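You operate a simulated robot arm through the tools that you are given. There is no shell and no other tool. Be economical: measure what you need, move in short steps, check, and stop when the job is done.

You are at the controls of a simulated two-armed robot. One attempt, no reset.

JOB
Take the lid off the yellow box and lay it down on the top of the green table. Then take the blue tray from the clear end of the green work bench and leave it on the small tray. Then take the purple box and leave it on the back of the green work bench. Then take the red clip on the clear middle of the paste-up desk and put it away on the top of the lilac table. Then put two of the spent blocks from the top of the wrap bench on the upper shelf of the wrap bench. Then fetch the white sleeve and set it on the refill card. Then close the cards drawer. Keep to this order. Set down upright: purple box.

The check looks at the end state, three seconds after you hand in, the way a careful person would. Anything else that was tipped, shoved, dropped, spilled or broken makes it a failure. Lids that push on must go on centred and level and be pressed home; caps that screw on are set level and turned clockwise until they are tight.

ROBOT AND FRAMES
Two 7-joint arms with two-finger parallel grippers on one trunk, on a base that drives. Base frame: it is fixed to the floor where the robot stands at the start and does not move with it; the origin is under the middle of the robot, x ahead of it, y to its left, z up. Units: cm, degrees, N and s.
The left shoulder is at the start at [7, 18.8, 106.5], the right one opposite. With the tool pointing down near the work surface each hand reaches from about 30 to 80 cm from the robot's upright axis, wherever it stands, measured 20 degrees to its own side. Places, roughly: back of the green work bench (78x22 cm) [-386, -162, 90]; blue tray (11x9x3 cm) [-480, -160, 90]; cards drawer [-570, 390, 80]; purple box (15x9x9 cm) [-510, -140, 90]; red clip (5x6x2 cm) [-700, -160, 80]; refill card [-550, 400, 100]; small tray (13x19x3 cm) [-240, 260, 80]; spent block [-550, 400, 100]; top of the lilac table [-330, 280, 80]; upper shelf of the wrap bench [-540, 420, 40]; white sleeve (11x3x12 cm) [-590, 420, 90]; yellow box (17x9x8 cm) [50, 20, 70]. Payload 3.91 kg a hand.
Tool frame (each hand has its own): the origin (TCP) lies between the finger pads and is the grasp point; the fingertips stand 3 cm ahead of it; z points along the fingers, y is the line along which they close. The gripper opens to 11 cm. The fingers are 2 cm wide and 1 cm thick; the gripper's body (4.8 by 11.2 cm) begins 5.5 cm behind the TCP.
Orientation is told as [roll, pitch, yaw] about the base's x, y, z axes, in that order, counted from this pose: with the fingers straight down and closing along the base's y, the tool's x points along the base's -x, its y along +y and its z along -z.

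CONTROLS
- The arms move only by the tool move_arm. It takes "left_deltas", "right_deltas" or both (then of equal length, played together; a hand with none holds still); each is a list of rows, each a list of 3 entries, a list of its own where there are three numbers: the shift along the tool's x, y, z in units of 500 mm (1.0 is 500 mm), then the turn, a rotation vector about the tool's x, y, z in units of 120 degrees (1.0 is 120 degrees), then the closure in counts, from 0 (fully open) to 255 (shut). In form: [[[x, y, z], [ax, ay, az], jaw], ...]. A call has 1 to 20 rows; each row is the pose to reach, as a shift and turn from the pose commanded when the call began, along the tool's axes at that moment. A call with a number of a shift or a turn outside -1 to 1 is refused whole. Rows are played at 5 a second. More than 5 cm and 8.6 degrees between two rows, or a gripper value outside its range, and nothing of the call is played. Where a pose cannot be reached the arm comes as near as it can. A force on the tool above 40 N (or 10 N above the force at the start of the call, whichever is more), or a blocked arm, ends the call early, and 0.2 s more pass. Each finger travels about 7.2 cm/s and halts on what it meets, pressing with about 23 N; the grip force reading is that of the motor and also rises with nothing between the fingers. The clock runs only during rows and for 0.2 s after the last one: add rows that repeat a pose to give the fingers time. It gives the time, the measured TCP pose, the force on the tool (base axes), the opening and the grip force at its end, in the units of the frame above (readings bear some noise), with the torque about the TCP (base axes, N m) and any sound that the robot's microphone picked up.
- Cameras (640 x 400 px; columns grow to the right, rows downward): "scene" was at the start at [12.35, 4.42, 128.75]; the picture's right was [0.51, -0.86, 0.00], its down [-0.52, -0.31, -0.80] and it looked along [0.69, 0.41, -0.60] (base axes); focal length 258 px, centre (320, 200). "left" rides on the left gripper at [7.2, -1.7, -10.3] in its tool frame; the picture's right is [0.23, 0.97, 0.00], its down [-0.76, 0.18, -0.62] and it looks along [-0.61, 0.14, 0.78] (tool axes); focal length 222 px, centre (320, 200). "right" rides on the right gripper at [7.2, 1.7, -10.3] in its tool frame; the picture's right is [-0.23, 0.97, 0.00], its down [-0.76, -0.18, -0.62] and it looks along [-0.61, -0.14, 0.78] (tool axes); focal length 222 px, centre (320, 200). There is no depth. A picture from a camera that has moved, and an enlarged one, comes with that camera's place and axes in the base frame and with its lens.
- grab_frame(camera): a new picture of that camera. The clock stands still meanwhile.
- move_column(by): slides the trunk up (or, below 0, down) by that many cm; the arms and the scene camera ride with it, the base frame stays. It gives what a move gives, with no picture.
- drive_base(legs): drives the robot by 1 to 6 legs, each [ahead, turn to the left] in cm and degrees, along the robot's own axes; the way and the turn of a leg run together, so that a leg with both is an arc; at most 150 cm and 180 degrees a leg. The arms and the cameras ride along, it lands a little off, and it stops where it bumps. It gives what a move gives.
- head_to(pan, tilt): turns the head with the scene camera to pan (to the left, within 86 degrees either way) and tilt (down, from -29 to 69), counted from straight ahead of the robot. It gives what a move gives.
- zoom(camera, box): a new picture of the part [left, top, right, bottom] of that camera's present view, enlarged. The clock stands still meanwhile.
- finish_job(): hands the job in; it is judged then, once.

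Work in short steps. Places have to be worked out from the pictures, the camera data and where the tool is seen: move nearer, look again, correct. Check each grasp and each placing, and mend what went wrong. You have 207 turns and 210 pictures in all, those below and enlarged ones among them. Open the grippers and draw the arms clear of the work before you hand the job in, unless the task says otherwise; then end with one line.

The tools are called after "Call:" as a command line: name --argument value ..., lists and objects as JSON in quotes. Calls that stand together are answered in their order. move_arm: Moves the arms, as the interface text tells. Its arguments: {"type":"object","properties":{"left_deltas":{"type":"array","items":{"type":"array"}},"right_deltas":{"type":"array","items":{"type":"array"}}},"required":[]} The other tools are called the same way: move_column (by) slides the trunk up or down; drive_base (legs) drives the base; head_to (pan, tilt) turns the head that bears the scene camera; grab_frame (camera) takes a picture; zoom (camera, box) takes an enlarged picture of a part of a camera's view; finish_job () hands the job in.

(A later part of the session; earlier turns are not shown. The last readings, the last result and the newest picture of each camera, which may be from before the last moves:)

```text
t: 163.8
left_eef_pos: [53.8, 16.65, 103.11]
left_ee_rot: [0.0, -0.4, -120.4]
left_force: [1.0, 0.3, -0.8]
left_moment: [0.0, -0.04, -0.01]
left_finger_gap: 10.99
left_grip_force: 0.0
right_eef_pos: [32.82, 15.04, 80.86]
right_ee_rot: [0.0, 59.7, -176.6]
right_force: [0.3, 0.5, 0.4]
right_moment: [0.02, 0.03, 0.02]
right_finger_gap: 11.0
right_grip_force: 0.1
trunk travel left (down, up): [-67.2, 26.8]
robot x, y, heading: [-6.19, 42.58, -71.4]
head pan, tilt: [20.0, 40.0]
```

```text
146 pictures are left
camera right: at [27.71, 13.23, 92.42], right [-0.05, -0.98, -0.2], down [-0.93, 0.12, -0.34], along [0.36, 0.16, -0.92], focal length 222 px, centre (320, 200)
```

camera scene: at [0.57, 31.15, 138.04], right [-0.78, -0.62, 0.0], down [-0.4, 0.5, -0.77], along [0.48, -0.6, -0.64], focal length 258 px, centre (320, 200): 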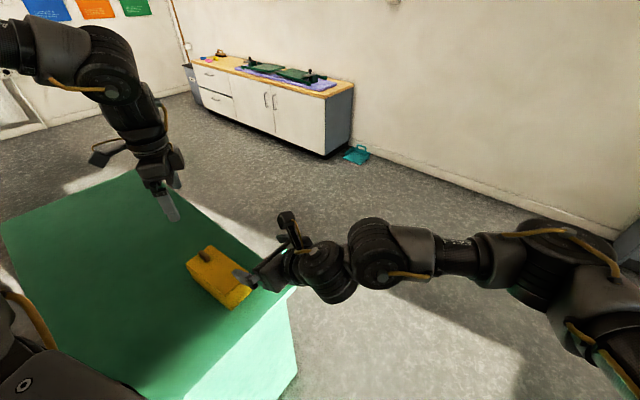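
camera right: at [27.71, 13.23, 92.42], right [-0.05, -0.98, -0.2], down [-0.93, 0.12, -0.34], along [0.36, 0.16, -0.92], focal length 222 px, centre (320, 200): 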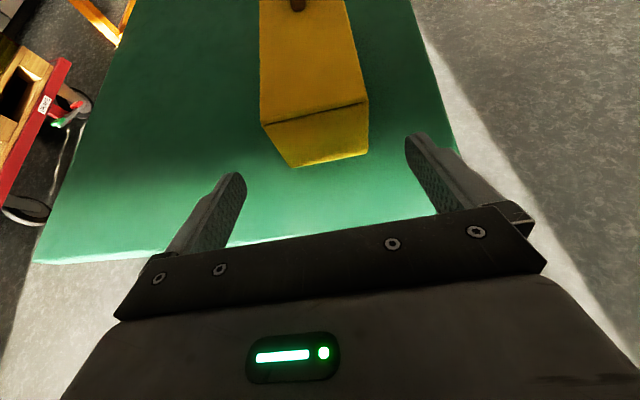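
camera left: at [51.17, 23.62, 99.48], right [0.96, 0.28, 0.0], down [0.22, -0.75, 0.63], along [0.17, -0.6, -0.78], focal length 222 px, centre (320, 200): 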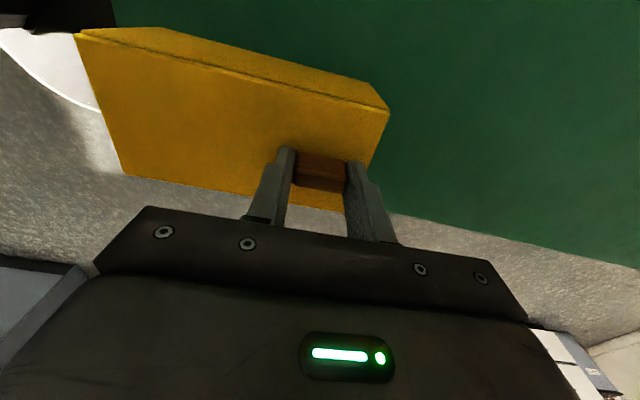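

Aligned: near face at x≈40.2, centre y≈15.6. Advance along the tool axis.

Call:
move_arm --right_deltas '[[[0.001, 0, 0.06], [0, 0, 0], 0], [[0.002, -0.001, 0.12], [0, 0, 0], 0], [[0.003, -0.002, 0.17], [0, 0, 0], 0], [[0.003, -0.002, 0.205], [0, 0, 0], 0], [[0.003, -0.002, 0.228], [0, 0, 0], 0], [[0.003, -0.002, 0.228], [0, 0, 0], 0]]'

Call:
grab_frame --camera "right"

Call:
zoom --camera "scene" --box '[150, 200, 350, 325]'

```text
t: 165.4
left_eef_pos: [53.74, 16.78, 103.1]
left_ee_rot: [0.0, -0.4, -120.4]
left_force: [-0.1, 0.4, 0.5]
left_moment: [0.0, -0.02, -0.04]
left_finger_gap: 11.01
left_grip_force: 0.0
right_eef_pos: [40.78, 11.53, 74.54]
right_ee_rot: [3.2, 59.0, -175.9]
right_force: [0.8, 0.9, 6.5]
right_moment: [0.44, -0.16, 0.08]
right_finger_gap: 10.97
right_grip_force: 0.0
right hand out of reach, approached as far as the arm can: row 5, 6
trunk travel left (down, up): [-67.2, 26.8]
robot x, y, heading: [-6.27, 42.82, -71.3]
head pan, tilt: [20.0, 40.0]
stopped in row 6 (right hand): the arm was blocked; the commanded pose is now the measured one
```

```text
145 pictures are left
camera right: at [35.61, 10.17, 86.21], right [-0.1, -0.98, -0.17], down [-0.93, 0.15, -0.34], along [0.35, 0.12, -0.93], focal length 222 px, centre (320, 200)
```

right: 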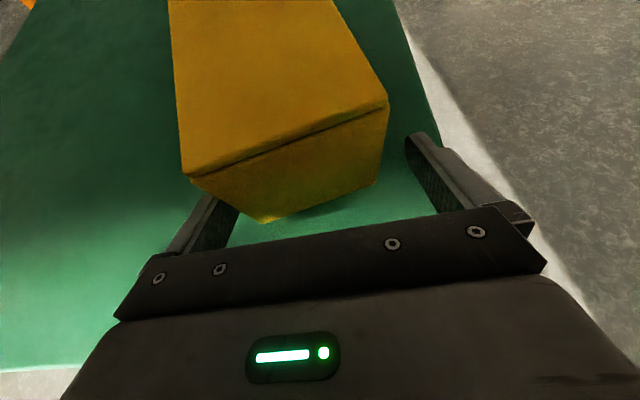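

```text
3.20 times, centred on (250, 262) of scene
camera zoom: at [0.5, 31.17, 138.06], right [-0.78, -0.62, 0.0], down [-0.4, 0.5, -0.77], along [0.48, -0.6, -0.64], focal length 826 px, centre (544, 0)
```

zoom: 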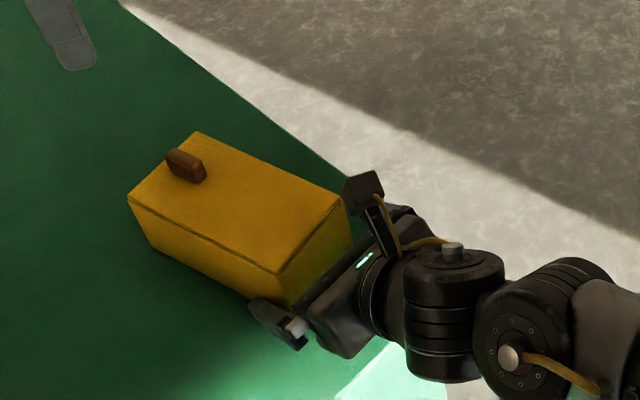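

The arm ran out of reach and slid sideways into the box. I back straight out.

Call:
move_arm --right_deltas '[[[0, 0, -0.03], [0, 0, 0], 0], [[0, 0, -0.08], [0, 0, 0], 0], [[0, 0, -0.14], [0, 0, 0], 0], [[0, 0, -0.2], [0, 0, 0], 0]]'

Call:
grab_frame --camera "right"

Call:
zoom --camera "scene" --box '[150, 200, 350, 325]'

```text
t: 166.4
left_eef_pos: [53.75, 16.58, 103.1]
left_ee_rot: [0.1, -0.3, -120.5]
left_force: [0.4, 0.2, 0.6]
left_moment: [0.01, 0.0, 0.01]
left_finger_gap: 10.99
left_grip_force: 0.0
right_eef_pos: [32.07, 12.02, 79.67]
right_ee_rot: [2.9, 58.9, -176.0]
right_force: [-0.7, 0.4, -0.7]
right_moment: [-0.04, 0.02, -0.02]
right_finger_gap: 11.0
right_grip_force: 0.1
trunk travel left (down, up): [-67.2, 26.8]
robot x, y, heading: [-6.3, 42.56, -71.2]
head pan, tilt: [20.0, 40.0]
```

```text
143 pictures are left
camera right: at [26.88, 10.56, 91.25], right [-0.09, -0.98, -0.17], down [-0.93, 0.15, -0.34], along [0.35, 0.13, -0.93], focal length 222 px, centre (320, 200)
```

right: 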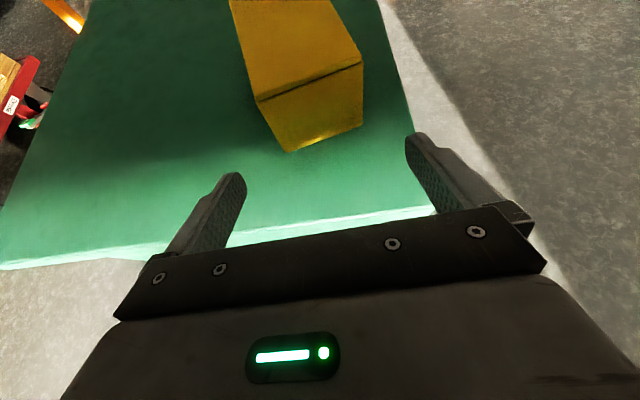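

```text
3.20 times, centred on (250, 262) of scene
camera zoom: at [0.44, 31.07, 138.04], right [-0.78, -0.62, 0.0], down [-0.4, 0.5, -0.77], along [0.48, -0.6, -0.64], focal length 826 px, centre (544, 0)
```

zoom: 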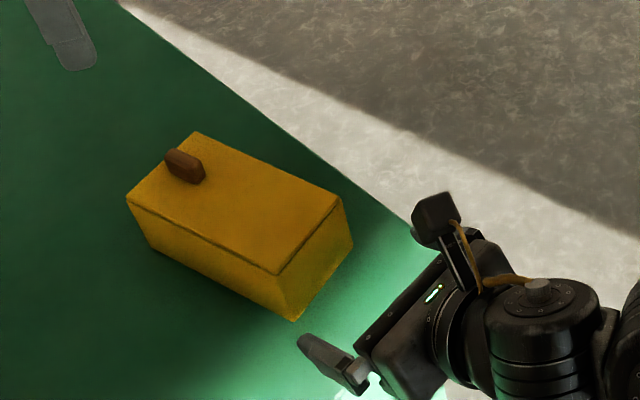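

Box was shoved slightly (now yaw ≈12°, near face centre (41, 12)), still upright. I raise the right hand, lower the trunk 12 cm to gain reach, and look again.

Call:
move_arm --right_deltas '[[[0.08, 0, -0.047], [0, 0, 0], 0], [[0.16, 0, -0.093], [0, 0, 0], 0], [[0.242, 0, -0.14], [0, 0, 0], 0]]'

Call:
move_column --by -12

Call:
grab_frame --camera "right"

Call:
grab_frame --camera "left"

```text
t: 167.2
left_eef_pos: [53.81, 16.69, 103.08]
left_ee_rot: [-0.1, -0.4, -120.4]
left_force: [-0.2, 0.8, -0.1]
left_moment: [-0.03, -0.02, -0.01]
left_finger_gap: 11.01
left_grip_force: 0.0
right_eef_pos: [32.45, 12.1, 93.51]
right_ee_rot: [3.1, 58.8, -175.9]
right_force: [0.6, -0.2, -0.4]
right_moment: [0.0, -0.01, 0.01]
right_finger_gap: 11.0
right_grip_force: 0.1
trunk travel left (down, up): [-67.2, 26.8]
robot x, y, heading: [-6.3, 42.69, -71.3]
head pan, tilt: [20.0, 40.0]
```

```text
t: 168.7
left_eef_pos: [53.81, 16.71, 91.1]
left_ee_rot: [0.0, -0.3, -120.4]
left_force: [0.1, -0.2, 0.4]
left_moment: [0.0, 0.02, 0.0]
left_finger_gap: 11.03
left_grip_force: 0.2
right_eef_pos: [32.53, 12.02, 81.51]
right_ee_rot: [3.0, 58.9, -175.9]
right_force: [0.5, 0.1, 0.8]
right_moment: [-0.01, 0.0, -0.01]
right_finger_gap: 10.99
right_grip_force: 0.1
trunk travel left (down, up): [-55.2, 38.8]
robot x, y, heading: [-6.23, 42.31, -71.1]
head pan, tilt: [20.0, 40.0]
```

```text
141 pictures are left
camera right: at [27.38, 10.66, 93.11], right [-0.09, -0.98, -0.17], down [-0.93, 0.15, -0.34], along [0.35, 0.13, -0.93], focal length 222 px, centre (320, 200)
```

right: 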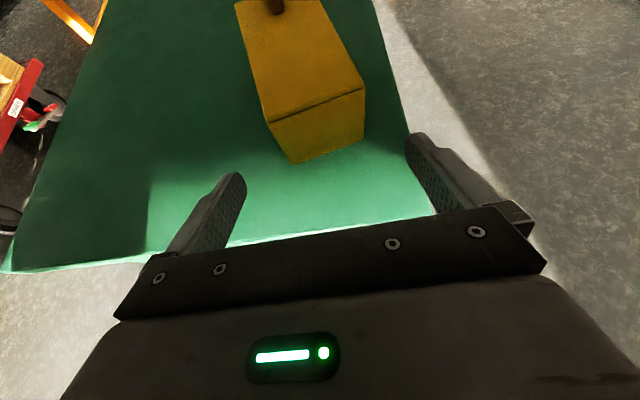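

```text
140 pictures are left
camera left: at [56.04, 23.86, 101.39], right [0.96, -0.3, 0.0], down [-0.23, -0.74, 0.63], along [-0.19, -0.6, -0.78], focal length 222 px, centre (320, 200)
```

left: 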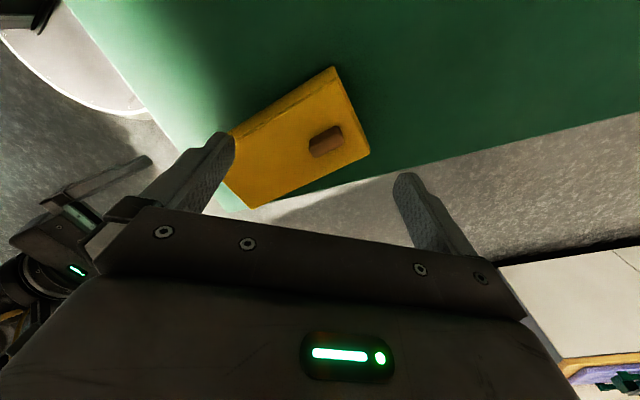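

Box now: yaw ≈11°, near-face centre (40.3, 12.1). Align the right tool to it at a pre-grasp, then advance in small steps.

Call:
move_arm --right_deltas '[[[0.001, 0.011, 0.02], [0.037, 0, -0.015], 0], [[0.002, 0.023, 0.042], [0.075, 0, -0.03], 0], [[0.002, 0.023, 0.042], [0.075, 0, -0.03], 0]]'

Call:
grab_frame --camera "right"

```text
t: 169.5
left_eef_pos: [53.84, 16.68, 91.02]
left_ee_rot: [0.1, -0.3, -120.4]
left_force: [-0.1, 0.5, -1.1]
left_moment: [-0.04, 0.0, 0.01]
left_finger_gap: 10.99
left_grip_force: 0.0
right_eef_pos: [34.3, 10.79, 80.53]
right_ee_rot: [0.0, 58.8, -168.9]
right_force: [0.0, -0.5, -0.4]
right_moment: [-0.01, 0.0, -0.03]
right_finger_gap: 11.0
right_grip_force: 0.2
trunk travel left (down, up): [-55.2, 38.8]
robot x, y, heading: [-6.16, 42.7, -71.2]
head pan, tilt: [20.0, 40.0]
```

```text
139 pictures are left
camera right: at [29.62, 8.39, 92.02], right [0.07, -0.98, -0.19], down [-0.94, 0.0, -0.33], along [0.32, 0.21, -0.92], focal length 222 px, centre (320, 200)
```

right: 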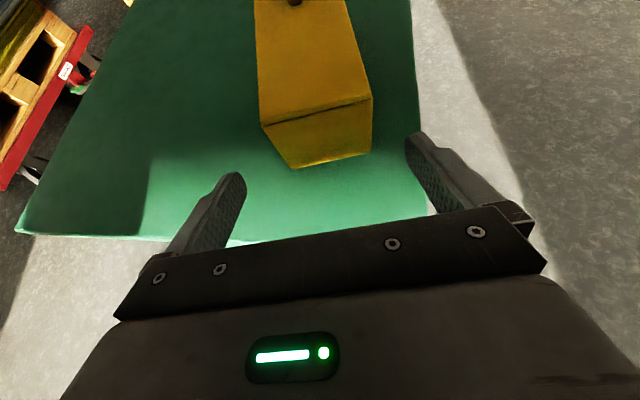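

Aligned as intended. Advance 6 cm first and check.

Call:
move_arm --right_deltas '[[[0, 0, 0.03], [0, 0, 0], 0], [[0, 0, 0.06], [0, 0, 0], 0], [[0, 0, 0.09], [0, 0, 0], 0], [[0, 0, 0.12], [0, 0, 0], 0]]'

Call:
move_arm --right_deltas '[[[0, 0, 0.015], [0, 0, 0], 0], [[0, 0, 0.03], [0, 0, 0], 0]]'

Call:
grab_frame --camera "right"

```text
t: 170.5
left_eef_pos: [53.83, 16.75, 91.01]
left_ee_rot: [0.1, -0.4, -120.4]
left_force: [0.5, 1.3, -0.8]
left_moment: [0.03, -0.02, 0.02]
left_finger_gap: 11.0
left_grip_force: 0.1
right_eef_pos: [39.18, 11.69, 77.32]
right_ee_rot: [0.0, 58.7, -169.0]
right_force: [0.4, 0.6, 0.8]
right_moment: [0.02, 0.0, 0.02]
right_finger_gap: 11.03
right_grip_force: 0.1
trunk travel left (down, up): [-55.2, 38.8]
robot x, y, heading: [-6.26, 42.63, -71.3]
head pan, tilt: [20.0, 40.0]
```

```text
t: 171.1
left_eef_pos: [53.84, 16.7, 91.13]
left_ee_rot: [0.1, -0.4, -120.4]
left_force: [0.1, 0.4, -0.3]
left_moment: [0.05, 0.01, 0.01]
left_finger_gap: 10.99
left_grip_force: 0.1
right_eef_pos: [40.54, 12.11, 76.54]
right_ee_rot: [-0.1, 58.8, -169.0]
right_force: [-0.2, -0.1, 0.5]
right_moment: [0.0, 0.0, 0.0]
right_finger_gap: 11.0
right_grip_force: 0.0
trunk travel left (down, up): [-55.2, 38.8]
robot x, y, heading: [-6.39, 42.35, -71.2]
head pan, tilt: [20.0, 40.0]
```

```text
138 pictures are left
camera right: at [35.93, 9.64, 88.14], right [0.07, -0.98, -0.2], down [-0.94, 0.0, -0.33], along [0.32, 0.21, -0.92], focal length 222 px, centre (320, 200)
```

right: 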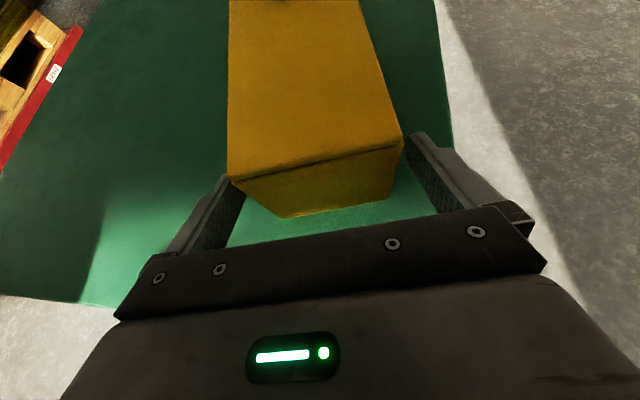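

Fingers straddle the box. Advance 2 cm more, then close on the body below the lid.

Call:
move_arm --right_deltas '[[[0, 0, 0.015], [0, 0, 0], 0], [[0, 0, 0.03], [0, 0, 0], 0], [[0, 0, 0.042], [0, 0, 0], 0], [[0, 0, 0.042], [0, 0, 0], 60], [[0, 0, 0.042], [0, 0, 0], 120], [[0, 0, 0.042], [0, 0, 0], 255], [[0, 0, 0.042], [0, 0, 0], 255]]'

Call:
grab_frame --camera "right"

Call:
grab_frame --camera "left"

Call:
zoom --camera "scene" --box '[150, 150, 350, 275]'

```text
t: 172.7
left_eef_pos: [53.75, 16.58, 91.02]
left_ee_rot: [-0.1, -0.4, -120.4]
left_force: [0.0, 0.5, -0.4]
left_moment: [0.01, 0.02, 0.01]
left_finger_gap: 10.99
left_grip_force: 0.1
right_eef_pos: [42.28, 12.58, 75.45]
right_ee_rot: [-0.1, 58.9, -169.1]
right_force: [-0.2, -0.6, -0.2]
right_moment: [0.07, -0.02, -0.01]
right_finger_gap: 8.56
right_grip_force: 22.9
trunk travel left (down, up): [-55.2, 38.8]
robot x, y, heading: [-6.3, 42.3, -71.5]
head pan, tilt: [20.0, 40.0]
```

```text
137 pictures are left
camera right: at [37.64, 10.01, 87.05], right [0.07, -0.98, -0.19], down [-0.94, 0.0, -0.33], along [0.32, 0.21, -0.92], focal length 222 px, centre (320, 200)
```

right: 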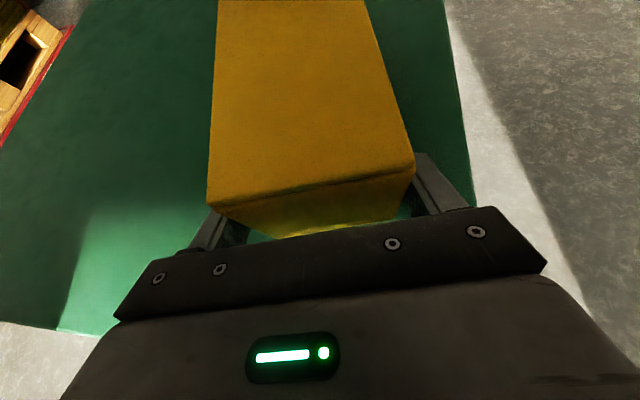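

```text
136 pictures are left
camera left: at [56.06, 23.84, 101.37], right [0.96, -0.3, 0.0], down [-0.23, -0.74, 0.63], along [-0.19, -0.6, -0.78], focal length 222 px, centre (320, 200)
```

left: 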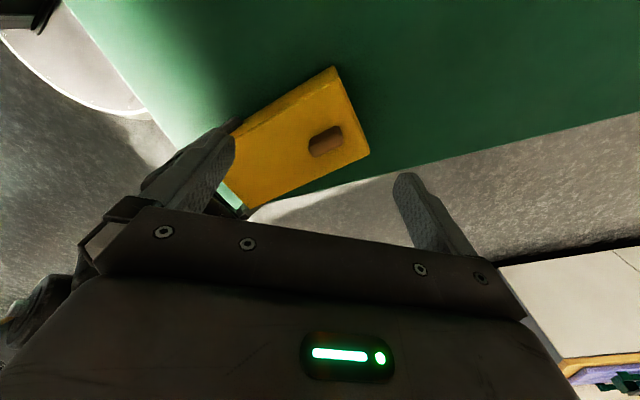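

```text
3.20 times, centred on (250, 212) of scene
camera zoom: at [0.57, 31.09, 126.04], right [-0.78, -0.62, 0.0], down [-0.4, 0.5, -0.77], along [0.48, -0.6, -0.64], focal length 826 px, centre (544, 160)
```

zoom: 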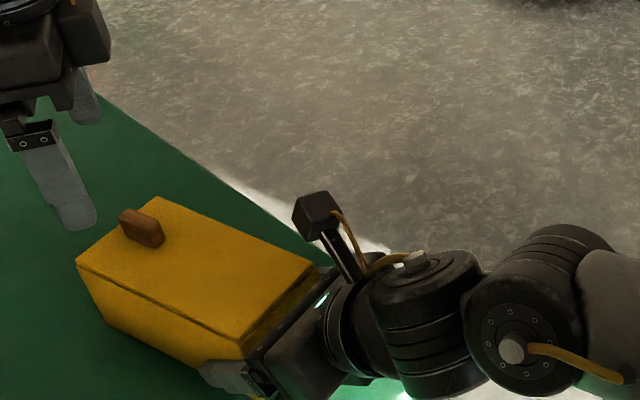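

Box body held (8.6 cm). Now align the left hand over the knob: yaw −79°, z≈86, partly closed.

Call:
move_arm --left_deltas '[[[-0.006, 0.003, 0], [0, 0, -0.069], 60], [[-0.013, 0.007, 0.02], [0, 0, -0.138], 100], [[-0.019, 0.01, 0.04], [0, 0, -0.207], 110], [[-0.026, 0.013, 0.07], [0, 0, -0.276], 110], [[-0.032, 0.016, 0.1], [0, 0, -0.345], 110], [[-0.032, 0.016, 0.1], [0, 0, -0.345], 110]]'

Call:
grab_frame --camera "left"

```text
t: 174.1
left_eef_pos: [53.85, 14.64, 86.22]
left_ee_rot: [-0.2, -0.3, -78.9]
left_force: [-0.7, 0.3, -0.2]
left_moment: [-0.01, 0.0, 0.01]
left_finger_gap: 6.25
left_grip_force: 0.1
right_eef_pos: [42.39, 12.62, 75.55]
right_ee_rot: [0.0, 58.9, -168.9]
right_force: [-1.6, -0.3, -0.6]
right_moment: [0.06, -0.02, -0.02]
right_finger_gap: 8.59
right_grip_force: 22.7
trunk travel left (down, up): [-55.2, 38.8]
robot x, y, heading: [-6.38, 42.55, -71.4]
head pan, tilt: [20.0, 40.0]
```

```text
134 pictures are left
camera left: at [50.72, 21.49, 96.5], right [0.91, 0.41, -0.01], down [0.32, -0.71, 0.63], along [0.25, -0.57, -0.78], focal length 222 px, centre (320, 200)
```

left: 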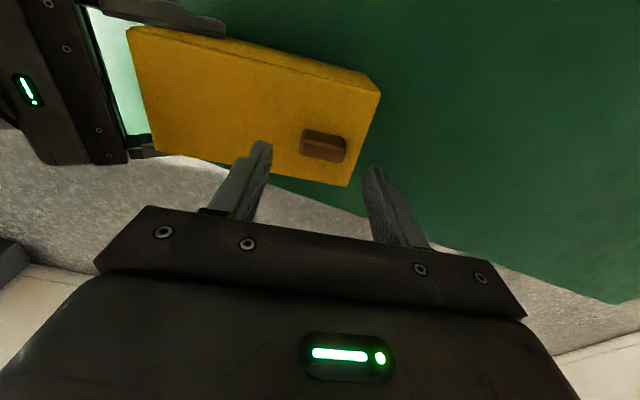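

Go down to the lid, and close on the knob.

Call:
move_arm --left_deltas '[[[0.006, 0, 0.03], [0, 0, 0], 110], [[0.006, 0, 0.055], [0, 0, 0], 110], [[0.006, 0, 0.066], [0, 0, 0], 110], [[0.006, 0, 0.07], [0, 0, 0], 110], [[0.006, 0, 0.07], [0, 0, 0], 255], [[0.006, 0, 0.07], [0, 0, 0], 255], [[0.006, 0, 0.07], [0, 0, 0], 255], [[0.006, 0, 0.07], [0, 0, 0], 255]]'

Call:
move_arm --left_deltas '[[[0, 0, -0.006], [0, 0, 0], 255], [[0, 0, -0.012], [0, 0, 0], 255], [[0, 0, -0.018], [0, 0, 0], 255], [[0, 0, -0.024], [0, 0, 0], 255], [[0, 0, -0.03], [0, 0, 0], 255]]'

Call:
grab_frame --camera "left"

```text
t: 175.9
left_eef_pos: [53.71, 15.1, 82.67]
left_ee_rot: [0.1, -0.5, -78.9]
left_force: [24.7, -3.0, 26.8]
left_moment: [-0.14, -0.48, 0.13]
left_finger_gap: 3.3
left_grip_force: 23.4
right_eef_pos: [42.24, 12.57, 75.47]
right_ee_rot: [0.0, 58.7, -169.0]
right_force: [-17.4, 1.3, -4.4]
right_moment: [0.37, -0.3, 0.25]
right_finger_gap: 8.58
right_grip_force: 22.9
trunk travel left (down, up): [-55.2, 38.8]
robot x, y, heading: [-6.29, 42.71, -71.5]
head pan, tilt: [20.0, 40.0]
```

```text
t: 177.1
left_eef_pos: [53.59, 15.17, 83.96]
left_ee_rot: [-0.3, -0.2, -79.0]
left_force: [0.7, -0.6, -0.8]
left_moment: [0.01, -0.04, 0.03]
left_finger_gap: 3.33
left_grip_force: 22.6
right_eef_pos: [42.27, 12.44, 75.52]
right_ee_rot: [0.0, 58.7, -169.1]
right_force: [-0.1, -0.8, 0.7]
right_moment: [0.07, 0.01, -0.04]
right_finger_gap: 8.57
right_grip_force: 23.1
trunk travel left (down, up): [-55.2, 38.8]
robot x, y, heading: [-6.17, 42.47, -71.4]
head pan, tilt: [20.0, 40.0]
heard: snap
```

```text
133 pictures are left
camera left: at [50.55, 21.96, 94.31], right [0.91, 0.41, -0.01], down [0.32, -0.71, 0.63], along [0.25, -0.57, -0.78], focal length 222 px, centre (320, 200)
```

left: 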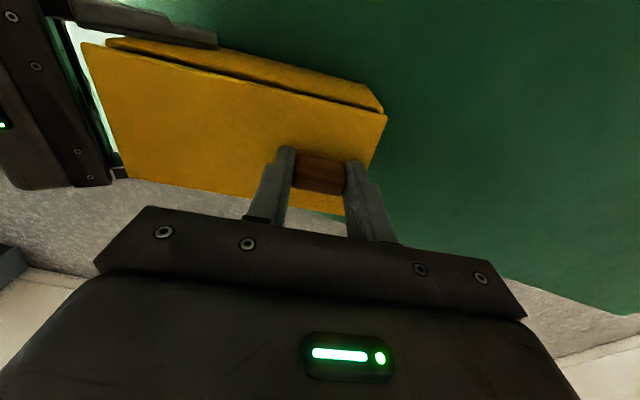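

Snap — the lid is off. Lift it slowly clear.

Call:
move_arm --left_deltas '[[[0, 0, -0.015], [0, 0, 0], 255], [[0, 0, -0.03], [0, 0, 0], 255], [[0, 0, -0.045], [0, 0, 0], 255], [[0, 0, -0.06], [0, 0, 0], 255], [[0, 0, -0.08], [0, 0, 0], 255], [[0, 0, -0.1], [0, 0, 0], 255], [[0, 0, -0.12], [0, 0, 0], 255], [[0, 0, -0.14], [0, 0, 0], 255], [[0, 0, -0.16], [0, 0, 0], 255], [[0, 0, -0.18], [0, 0, 0], 255], [[0, 0, -0.2], [0, 0, 0], 255]]'

Call:
move_arm --left_deltas '[[[0.02, 0, 0], [0, 0, 0], 255], [[0.05, 0, 0], [0, 0, 0], 255], [[0.08, 0, 0], [0, 0, 0], 255], [[0.12, 0, 0], [0, 0, 0], 255], [[0.16, 0, 0], [0, 0, 0], 255], [[0.2, 0, 0], [0, 0, 0], 255], [[0.24, 0, 0], [0, 0, 0], 255], [[0.28, 0, 0], [0, 0, 0], 255], [[0.32, 0, 0], [0, 0, 0], 255], [[0.36, 0, 0], [0, 0, 0], 255]]'

Call:
grab_frame --camera "left"

Call:
grab_frame --camera "scene"

```text
t: 179.5
left_eef_pos: [53.78, 15.27, 94.03]
left_ee_rot: [-0.2, -0.4, -79.0]
left_force: [0.1, -0.1, -0.9]
left_moment: [0.02, 0.01, -0.01]
left_finger_gap: 3.31
left_grip_force: 23.3
right_eef_pos: [42.2, 12.59, 75.46]
right_ee_rot: [0.0, 58.8, -169.1]
right_force: [0.4, -1.0, 3.5]
right_moment: [0.17, -0.09, -0.05]
right_finger_gap: 8.57
right_grip_force: 23.2
trunk travel left (down, up): [-55.2, 38.8]
robot x, y, heading: [-6.45, 42.6, -71.5]
head pan, tilt: [20.0, 40.0]
```

```text
t: 181.7
left_eef_pos: [50.35, 32.91, 94.07]
left_ee_rot: [-0.2, -0.4, -79.0]
left_force: [0.8, 0.2, -0.7]
left_moment: [-0.01, -0.03, -0.02]
left_finger_gap: 3.3
left_grip_force: 23.0
right_eef_pos: [42.24, 12.52, 75.42]
right_ee_rot: [0.2, 58.9, -169.1]
right_force: [-0.6, 1.5, 2.7]
right_moment: [0.25, -0.11, -0.02]
right_finger_gap: 8.59
right_grip_force: 22.6
trunk travel left (down, up): [-55.2, 38.8]
robot x, y, heading: [-6.49, 42.5, -71.1]
head pan, tilt: [20.0, 40.0]
```

```text
132 pictures are left
camera left: at [47.21, 39.72, 104.42], right [0.91, 0.41, 0.0], down [0.32, -0.71, 0.63], along [0.25, -0.57, -0.78], focal length 222 px, centre (320, 200)
```

left: 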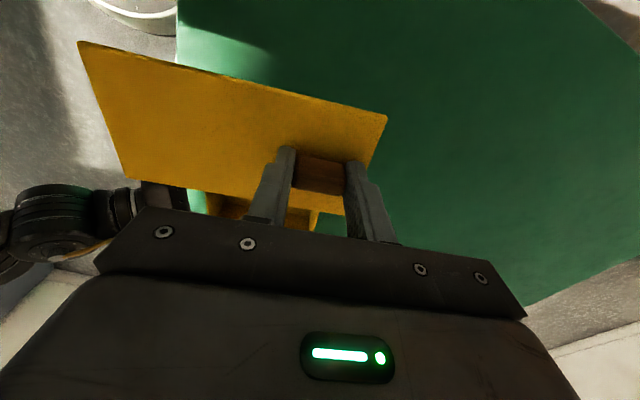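

```text
131 pictures are left
camera scene: at [0.54, 31.17, 126.05], right [-0.78, -0.62, 0.0], down [-0.4, 0.5, -0.77], along [0.48, -0.6, -0.64], focal length 258 px, centre (320, 200)
```

scene: 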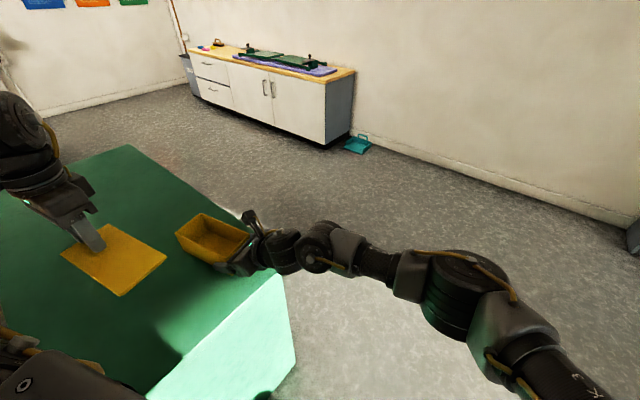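

Lid hangs level. Shift +x 6 cm to be well on the table, then lower to the table top until contact.

Call:
move_arm --left_deltas '[[[0.005, 0.04, 0.02], [0, 0, 0], 255], [[0.01, 0.08, 0.05], [0, 0, 0], 255], [[0.014, 0.12, 0.08], [0, 0, 0], 255], [[0.014, 0.136, 0.12], [0, 0, 0], 255], [[0.014, 0.136, 0.16], [0, 0, 0], 255], [[0.014, 0.136, 0.2], [0, 0, 0], 255], [[0.014, 0.136, 0.24], [0, 0, 0], 255], [[0.014, 0.136, 0.28], [0, 0, 0], 255], [[0.014, 0.136, 0.31], [0, 0, 0], 255], [[0.014, 0.136, 0.33], [0, 0, 0], 255]]'

Call:
move_arm --left_deltas '[[[0, 0, 0.01], [0, 0, 0], 255], [[0, 0, 0.018], [0, 0, 0], 255], [[0, 0, 0.026], [0, 0, 0], 255], [[0, 0, 0.034], [0, 0, 0], 255]]'

Call:
grab_frame --camera "left"

```text
t: 183.9
left_eef_pos: [56.65, 34.93, 77.47]
left_ee_rot: [-0.2, -0.3, -79.1]
left_force: [-0.6, 1.0, -0.8]
left_moment: [0.01, -0.05, 0.01]
left_finger_gap: 3.3
left_grip_force: 23.1
right_eef_pos: [42.24, 12.41, 75.34]
right_ee_rot: [-0.1, 58.8, -169.0]
right_force: [0.2, -0.2, 2.4]
right_moment: [0.11, -0.02, 0.06]
right_finger_gap: 8.56
right_grip_force: 22.9
trunk travel left (down, up): [-55.2, 38.8]
robot x, y, heading: [-6.04, 42.88, -71.0]
head pan, tilt: [20.0, 40.0]
```

```text
t: 184.9
left_eef_pos: [56.88, 34.74, 76.59]
left_ee_rot: [0.4, -0.8, -79.0]
left_force: [-6.6, 4.5, 25.3]
left_moment: [0.36, 0.98, -0.16]
left_finger_gap: 3.32
left_grip_force: 23.0
right_eef_pos: [42.02, 12.64, 75.61]
right_ee_rot: [0.2, 58.8, -168.8]
right_force: [0.7, 0.1, -0.9]
right_moment: [0.06, 0.05, -0.01]
right_finger_gap: 8.57
right_grip_force: 23.4
trunk travel left (down, up): [-55.2, 38.8]
robot x, y, heading: [-6.59, 42.51, -71.0]
head pan, tilt: [20.0, 40.0]
stopped in row 4 (left hand): the force on the tool passed its limit at 46 N (the readings are from after the stop); the commanded pose is now the measured one
```

```text
130 pictures are left
camera left: at [53.63, 41.68, 86.82], right [0.91, 0.41, 0.0], down [0.32, -0.71, 0.63], along [0.26, -0.58, -0.77], focal length 222 px, centre (320, 200)
```

left: 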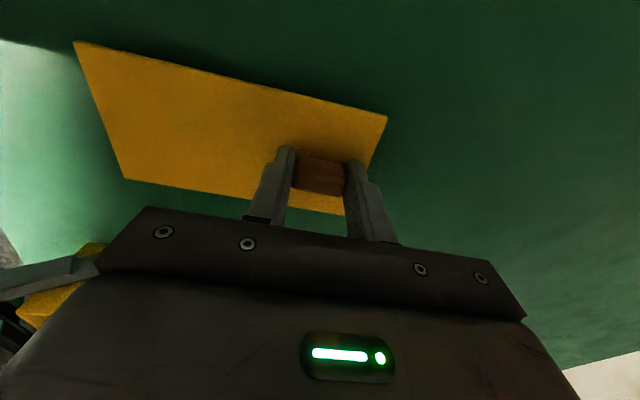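

Lid is down on the table (contact at 76.6). Open and rise.

Call:
move_arm --left_deltas '[[[0, 0, -0.003], [0, 0, 0], 255], [[0, 0, -0.003], [0, 0, 0], 200], [[0, 0, -0.004], [0, 0, 0], 140], [[0, 0, -0.006], [0, 0, 0], 100], [[0, 0, -0.05], [0, 0, 0], 80], [[0, 0, -0.12], [0, 0, 0], 0], [[0, 0, -0.2], [0, 0, 0], 0], [[0, 0, -0.28], [0, 0, 0], 0], [[0, 0, -0.36], [0, 0, 0], 0]]'

Call:
grab_frame --camera "left"

Call:
grab_frame --camera "right"

```text
t: 186.9
left_eef_pos: [57.26, 35.23, 94.16]
left_ee_rot: [0.2, -0.6, -78.9]
left_force: [-0.8, -0.3, 1.0]
left_moment: [-0.01, 0.02, 0.0]
left_finger_gap: 10.99
left_grip_force: 0.1
right_eef_pos: [42.11, 12.52, 75.5]
right_ee_rot: [0.0, 58.9, -168.9]
right_force: [-3.1, -0.8, 8.9]
right_moment: [0.51, -0.19, 0.07]
right_finger_gap: 8.54
right_grip_force: 23.3
trunk travel left (down, up): [-55.2, 38.8]
robot x, y, heading: [-6.1, 42.42, -71.4]
head pan, tilt: [20.0, 40.0]
```

```text
129 pictures are left
camera left: at [54.01, 42.15, 104.46], right [0.91, 0.41, 0.0], down [0.32, -0.71, 0.63], along [0.26, -0.58, -0.78], focal length 222 px, centre (320, 200)
```

left: 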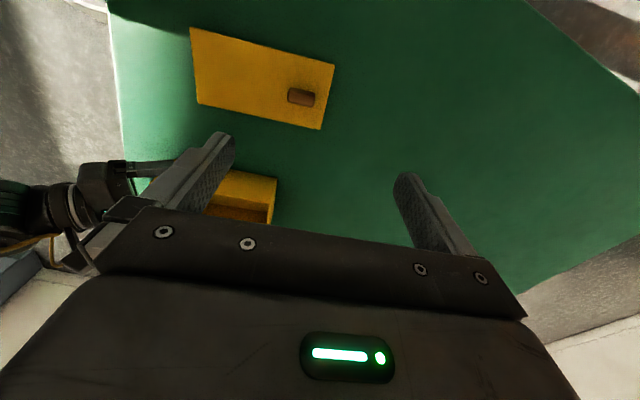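

```text
128 pictures are left
camera right: at [37.54, 10.06, 87.07], right [0.07, -0.98, -0.19], down [-0.94, 0.0, -0.33], along [0.32, 0.21, -0.92], focal length 222 px, centre (320, 200)
```

right: 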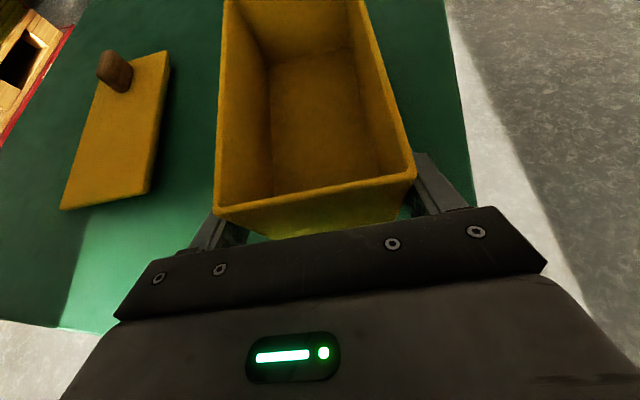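

Lid rests on the table, box empty and held. I shift the box back to about where it stood (lift 6 mm, +y 3.3 cm, yaw −8°).

Call:
move_arm --right_deltas '[[[0.01, 0, -0.006], [0, 0, 0], 255], [[0.011, -0.02, -0.003], [-0.019, 0, 0.011], 255], [[0.013, -0.04, 0.0], [-0.038, 0, 0.022], 255], [[0.015, -0.065, 0.003], [-0.057, 0, 0.034], 255], [[0.015, -0.065, 0.003], [-0.057, 0, 0.034], 255]]'

Call:
grab_frame --camera "right"

```text
t: 188.1
left_eef_pos: [57.25, 35.26, 94.06]
left_ee_rot: [0.1, -0.5, -79.0]
left_force: [0.5, 0.8, 0.2]
left_moment: [0.0, 0.0, -0.01]
left_finger_gap: 11.0
left_grip_force: 0.0
right_eef_pos: [42.18, 15.73, 76.03]
right_ee_rot: [0.1, 58.7, -176.9]
right_force: [0.3, -0.5, -1.6]
right_moment: [0.03, 0.04, 0.01]
right_finger_gap: 8.55
right_grip_force: 22.8
trunk travel left (down, up): [-55.2, 38.8]
robot x, y, heading: [-6.26, 42.68, -71.4]
head pan, tilt: [20.0, 40.0]
```

```text
127 pictures are left
camera right: at [37.18, 14.03, 87.63], right [-0.07, -0.98, -0.19], down [-0.94, 0.13, -0.33], along [0.34, 0.16, -0.93], focal length 222 px, centre (320, 200)
```

right: 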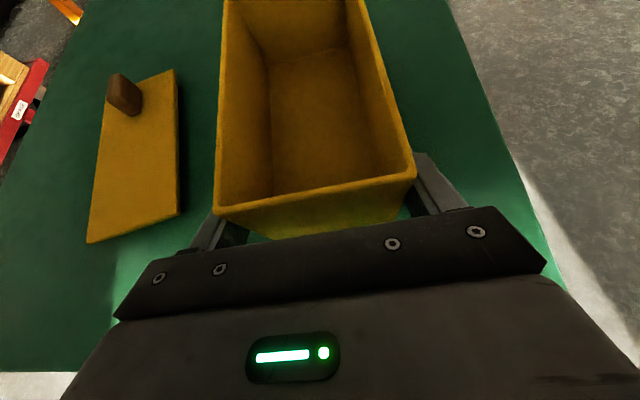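

Restored. Lower it to the table, open, and back out along the tool axis.

Call:
move_arm --right_deltas '[[[-0.006, 0, 0.004], [0, 0, 0], 255], [[-0.0105, 0, 0.0065], [0, 0, 0], 255], [[-0.0105, 0, 0.0065], [0, 0, 0], 150], [[-0.0105, 0, 0.0065], [0, 0, 0], 60], [[-0.0105, 0, 0.0065], [0, 0, 0], 0], [[-0.0105, 0, -0.04], [0, 0, 0], 0], [[-0.0105, 0, -0.1], [0, 0, 0], 0], [[-0.0105, 0, -0.17], [0, 0, 0], 0], [[0.05, 0, -0.22], [0, 0, 0], 0], [[0.13, 0, -0.26], [0, 0, 0], 0], [[0.2, 0, -0.3], [0, 0, 0], 0]]'

Call:
grab_frame --camera "right"

Call:
grab_frame --camera "scene"

```text
t: 190.5
left_eef_pos: [57.2, 35.35, 94.16]
left_ee_rot: [0.1, -0.6, -78.9]
left_force: [-0.4, 0.0, -0.4]
left_moment: [0.04, 0.01, -0.01]
left_finger_gap: 11.0
left_grip_force: 0.1
right_eef_pos: [34.17, 15.38, 92.3]
right_ee_rot: [0.2, 58.7, -176.7]
right_force: [0.7, -0.5, 0.2]
right_moment: [0.01, 0.04, -0.02]
right_finger_gap: 11.0
right_grip_force: 0.0
trunk travel left (down, up): [-55.2, 38.8]
robot x, y, heading: [-6.15, 42.81, -71.2]
head pan, tilt: [20.0, 40.0]
```

```text
126 pictures are left
camera right: at [29.28, 13.61, 103.86], right [-0.07, -0.98, -0.19], down [-0.94, 0.13, -0.33], along [0.34, 0.16, -0.93], focal length 222 px, centre (320, 200)
```

right: 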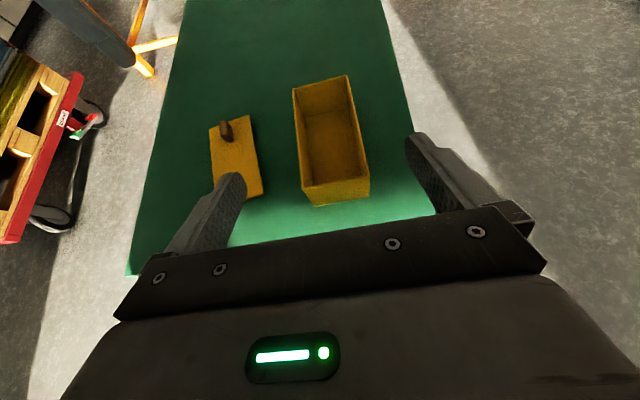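

```text
125 pictures are left
camera scene: at [0.55, 31.17, 126.04], right [-0.78, -0.62, 0.0], down [-0.4, 0.5, -0.77], along [0.48, -0.6, -0.64], focal length 258 px, centre (320, 200)
```

scene: 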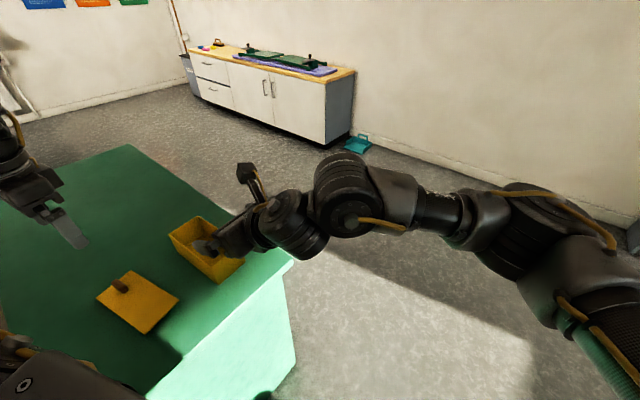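

Lid task done. Stow the right arm vertical and outboard, then turn toward the green work bench and look.

Call:
move_arm --right_deltas '[[[0.005, 0.03, -0.068], [0, -0.056, 0], 0], [[0.01, 0.06, -0.136], [0, -0.111, 0], 0], [[0.015, 0.09, -0.204], [0, -0.167, 0], 0], [[0.02, 0.12, -0.272], [0, -0.222, 0], 0], [[0.028, 0.15, -0.34], [0, -0.278, 0], 0], [[0.033, 0.18, -0.408], [0, -0.333, 0], 0], [[0.04, 0.21, -0.476], [0, -0.389, 0], 0], [[0.045, 0.24, -0.544], [0, -0.444, 0], 0], [[0.05, 0.27, -0.612], [0, -0.5, 0], 0]]'

Call:
drive_base --legs '[[-20, 0], [0, -95]]'

Call:
head_to --pan 0 --tilt 15

Call:
grab_frame --camera "scene"

```text
t: 192.5
left_eef_pos: [57.17, 35.39, 93.99]
left_ee_rot: [0.3, -0.7, -78.9]
left_force: [-0.6, -0.2, -0.1]
left_moment: [-0.03, 0.02, -0.02]
left_finger_gap: 11.03
left_grip_force: 0.1
right_eef_pos: [10.46, 0.86, 110.43]
right_ee_rot: [0.1, -1.2, -176.9]
right_force: [-0.5, 0.5, -0.4]
right_moment: [0.0, -0.01, -0.02]
right_finger_gap: 11.01
right_grip_force: 0.1
trunk travel left (down, up): [-55.2, 38.8]
robot x, y, heading: [-6.14, 43.05, -71.4]
head pan, tilt: [20.0, 40.0]
```

```text
t: 198.1
left_eef_pos: [-23.87, -1.64, 94.07]
left_ee_rot: [0.2, -0.7, -172.6]
left_force: [-0.1, -0.5, -0.3]
left_moment: [0.02, 0.01, 0.0]
left_finger_gap: 11.0
left_grip_force: 0.1
right_eef_pos: [-55.44, 47.37, 110.5]
right_ee_rot: [0.1, -1.4, 89.4]
right_force: [-0.1, -0.2, 0.2]
right_moment: [-0.01, -0.01, -0.03]
right_finger_gap: 11.0
right_grip_force: 0.0
trunk travel left (down, up): [-55.2, 38.8]
robot x, y, heading: [-12.67, 61.17, -164.9]
head pan, tilt: [20.0, 40.0]
```

```text
t: 198.9
left_eef_pos: [-23.84, -1.51, 94.08]
left_ee_rot: [0.2, -0.5, -172.6]
left_force: [-0.1, 0.1, 0.3]
left_moment: [-0.03, -0.04, 0.0]
left_finger_gap: 11.02
left_grip_force: 0.0
right_eef_pos: [-55.47, 47.34, 110.44]
right_ee_rot: [0.1, -1.3, 89.4]
right_force: [0.1, 0.4, 0.3]
right_moment: [-0.02, 0.0, 0.02]
right_finger_gap: 11.01
right_grip_force: 0.0
trunk travel left (down, up): [-55.2, 38.8]
robot x, y, heading: [-12.81, 61.29, -164.9]
head pan, tilt: [0.0, 15.0]
```

```text
124 pictures are left
camera scene: at [-26.59, 57.46, 129.99], right [-0.26, 0.97, 0.0], down [0.25, 0.07, -0.97], along [-0.93, -0.25, -0.26], focal length 258 px, centre (320, 200)
```

scene: 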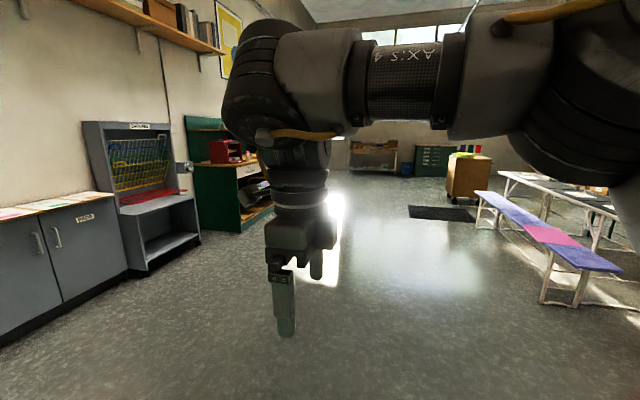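

Corridor is free. Drive ahead 300 cm and look.

Call:
drive_base --legs '[[150, 0], [150, 0]]'

Call:
head_to --pan 40 --tilt 20

Call:
grab_frame --camera "scene"

```text
t: 213.5
left_eef_pos: [-312.73, -82.11, 93.99]
left_ee_rot: [0.3, -0.6, -170.7]
left_force: [-0.2, 0.0, -0.2]
left_moment: [0.0, 0.0, 0.01]
left_finger_gap: 11.03
left_grip_force: 0.1
right_eef_pos: [-345.97, -34.27, 110.34]
right_ee_rot: [0.1, -1.3, 91.3]
right_force: [-0.4, 0.2, 0.5]
right_moment: [-0.02, 0.03, 0.02]
right_finger_gap: 11.03
right_grip_force: 0.0
trunk travel left (down, up): [-55.2, 38.8]
robot x, y, heading: [-303.64, -18.83, -163.4]
head pan, tilt: [0.0, 15.0]
```

```text
t: 214.5
left_eef_pos: [-312.76, -82.13, 94.05]
left_ee_rot: [0.2, -0.7, -170.6]
left_force: [-0.7, 0.2, -0.5]
left_moment: [0.02, -0.02, -0.02]
left_finger_gap: 11.03
left_grip_force: 0.0
right_eef_pos: [-345.96, -34.22, 110.44]
right_ee_rot: [0.0, -1.2, 91.3]
right_force: [0.2, -0.1, -0.2]
right_moment: [0.01, -0.03, 0.03]
right_finger_gap: 11.01
right_grip_force: 0.0
trunk travel left (down, up): [-55.2, 38.8]
robot x, y, heading: [-303.69, -19.18, -163.3]
head pan, tilt: [40.0, 20.0]
```

```text
123 pictures are left
camera scene: at [-313.58, -28.23, 129.18], right [-0.84, 0.55, 0.0], down [0.19, 0.29, -0.94], along [-0.51, -0.79, -0.34], focal length 258 px, centre (320, 200)
```

scene: 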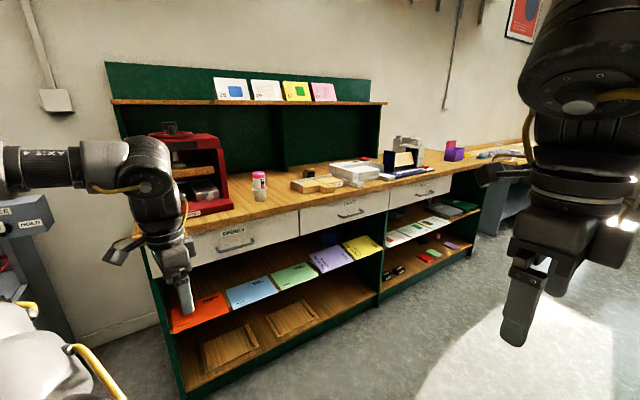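

The green bench is ahead-left. I drive to around (-465, -40) and turn to face it.

Call:
drive_base --legs '[[0, -9.3], [100, 0], [62, 0], [0, 82]]'

Call:
head_to --pan 0 --tilt 25

Call:
grab_frame --camera "scene"

```text
t: 226.9
left_eef_pos: [-405.63, -66.48, 94.07]
left_ee_rot: [0.3, -0.5, -98.9]
left_force: [-0.1, 0.2, -0.4]
left_moment: [0.0, 0.0, -0.03]
left_finger_gap: 10.99
left_grip_force: 0.2
right_eef_pos: [-461.4, -82.94, 110.45]
right_ee_rot: [0.1, -1.4, 162.9]
right_force: [0.6, -0.3, -0.1]
right_moment: [-0.01, 0.01, 0.02]
right_finger_gap: 10.99
right_grip_force: 0.1
trunk travel left (down, up): [-55.2, 38.8]
robot x, y, heading: [-462.98, -37.87, -91.2]
head pan, tilt: [40.0, 20.0]
```

```text
t: 228.0
left_eef_pos: [-405.51, -66.52, 94.0]
left_ee_rot: [0.3, -0.5, -98.9]
left_force: [0.0, 0.2, -0.5]
left_moment: [-0.04, 0.02, 0.01]
left_finger_gap: 10.99
left_grip_force: 0.1
right_eef_pos: [-461.53, -83.07, 110.35]
right_ee_rot: [0.1, -1.4, 163.0]
right_force: [-0.4, 0.4, 0.4]
right_moment: [0.01, 0.0, 0.02]
right_finger_gap: 11.0
right_grip_force: 0.0
trunk travel left (down, up): [-55.2, 38.8]
robot x, y, heading: [-462.15, -37.72, -91.2]
head pan, tilt: [0.0, 25.0]
```

```text
122 pictures are left
camera scene: at [-463.14, -52.19, 128.37], right [-1.0, 0.02, 0.0], down [0.01, 0.42, -0.91], along [-0.02, -0.91, -0.42], focal length 258 px, centre (320, 200)
```

scene: 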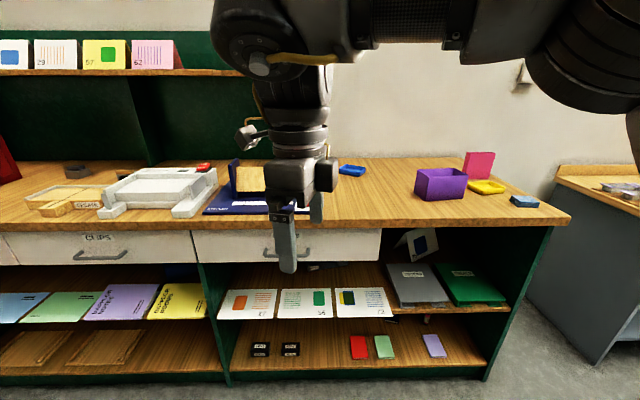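

I see the purple box and blue things on the right end; zoom in.

Call:
zoom --camera "scene" --box '[320, 130, 580, 250]'

Call:
zoom --camera "scene" --box '[60, 130, 380, 250]'

```text
2.46 times, centred on (450, 190) of scene
camera zoom: at [-463.14, -52.19, 128.37], right [-1.0, 0.02, 0.0], down [0.01, 0.42, -0.91], along [-0.02, -0.91, -0.42], focal length 635 px, centre (0, 225)
```

zoom: 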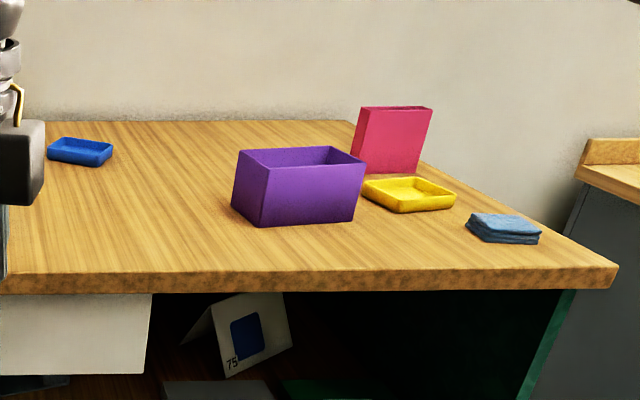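

```text
2.00 times, centred on (220, 190) of scene
camera zoom: at [-463.14, -52.19, 128.37], right [-1.0, 0.02, 0.0], down [0.01, 0.42, -0.91], along [-0.02, -0.91, -0.42], focal length 516 px, centre (520, 220)
```

zoom: 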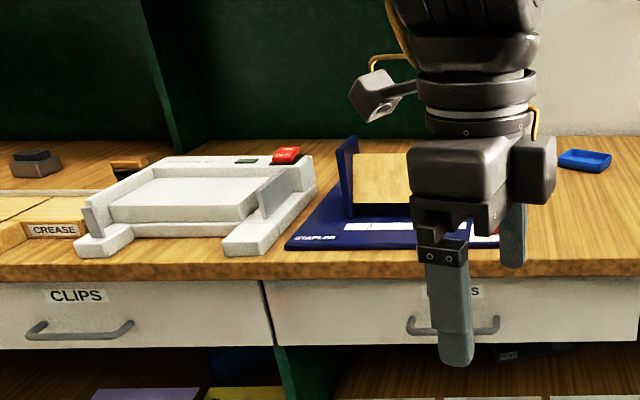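

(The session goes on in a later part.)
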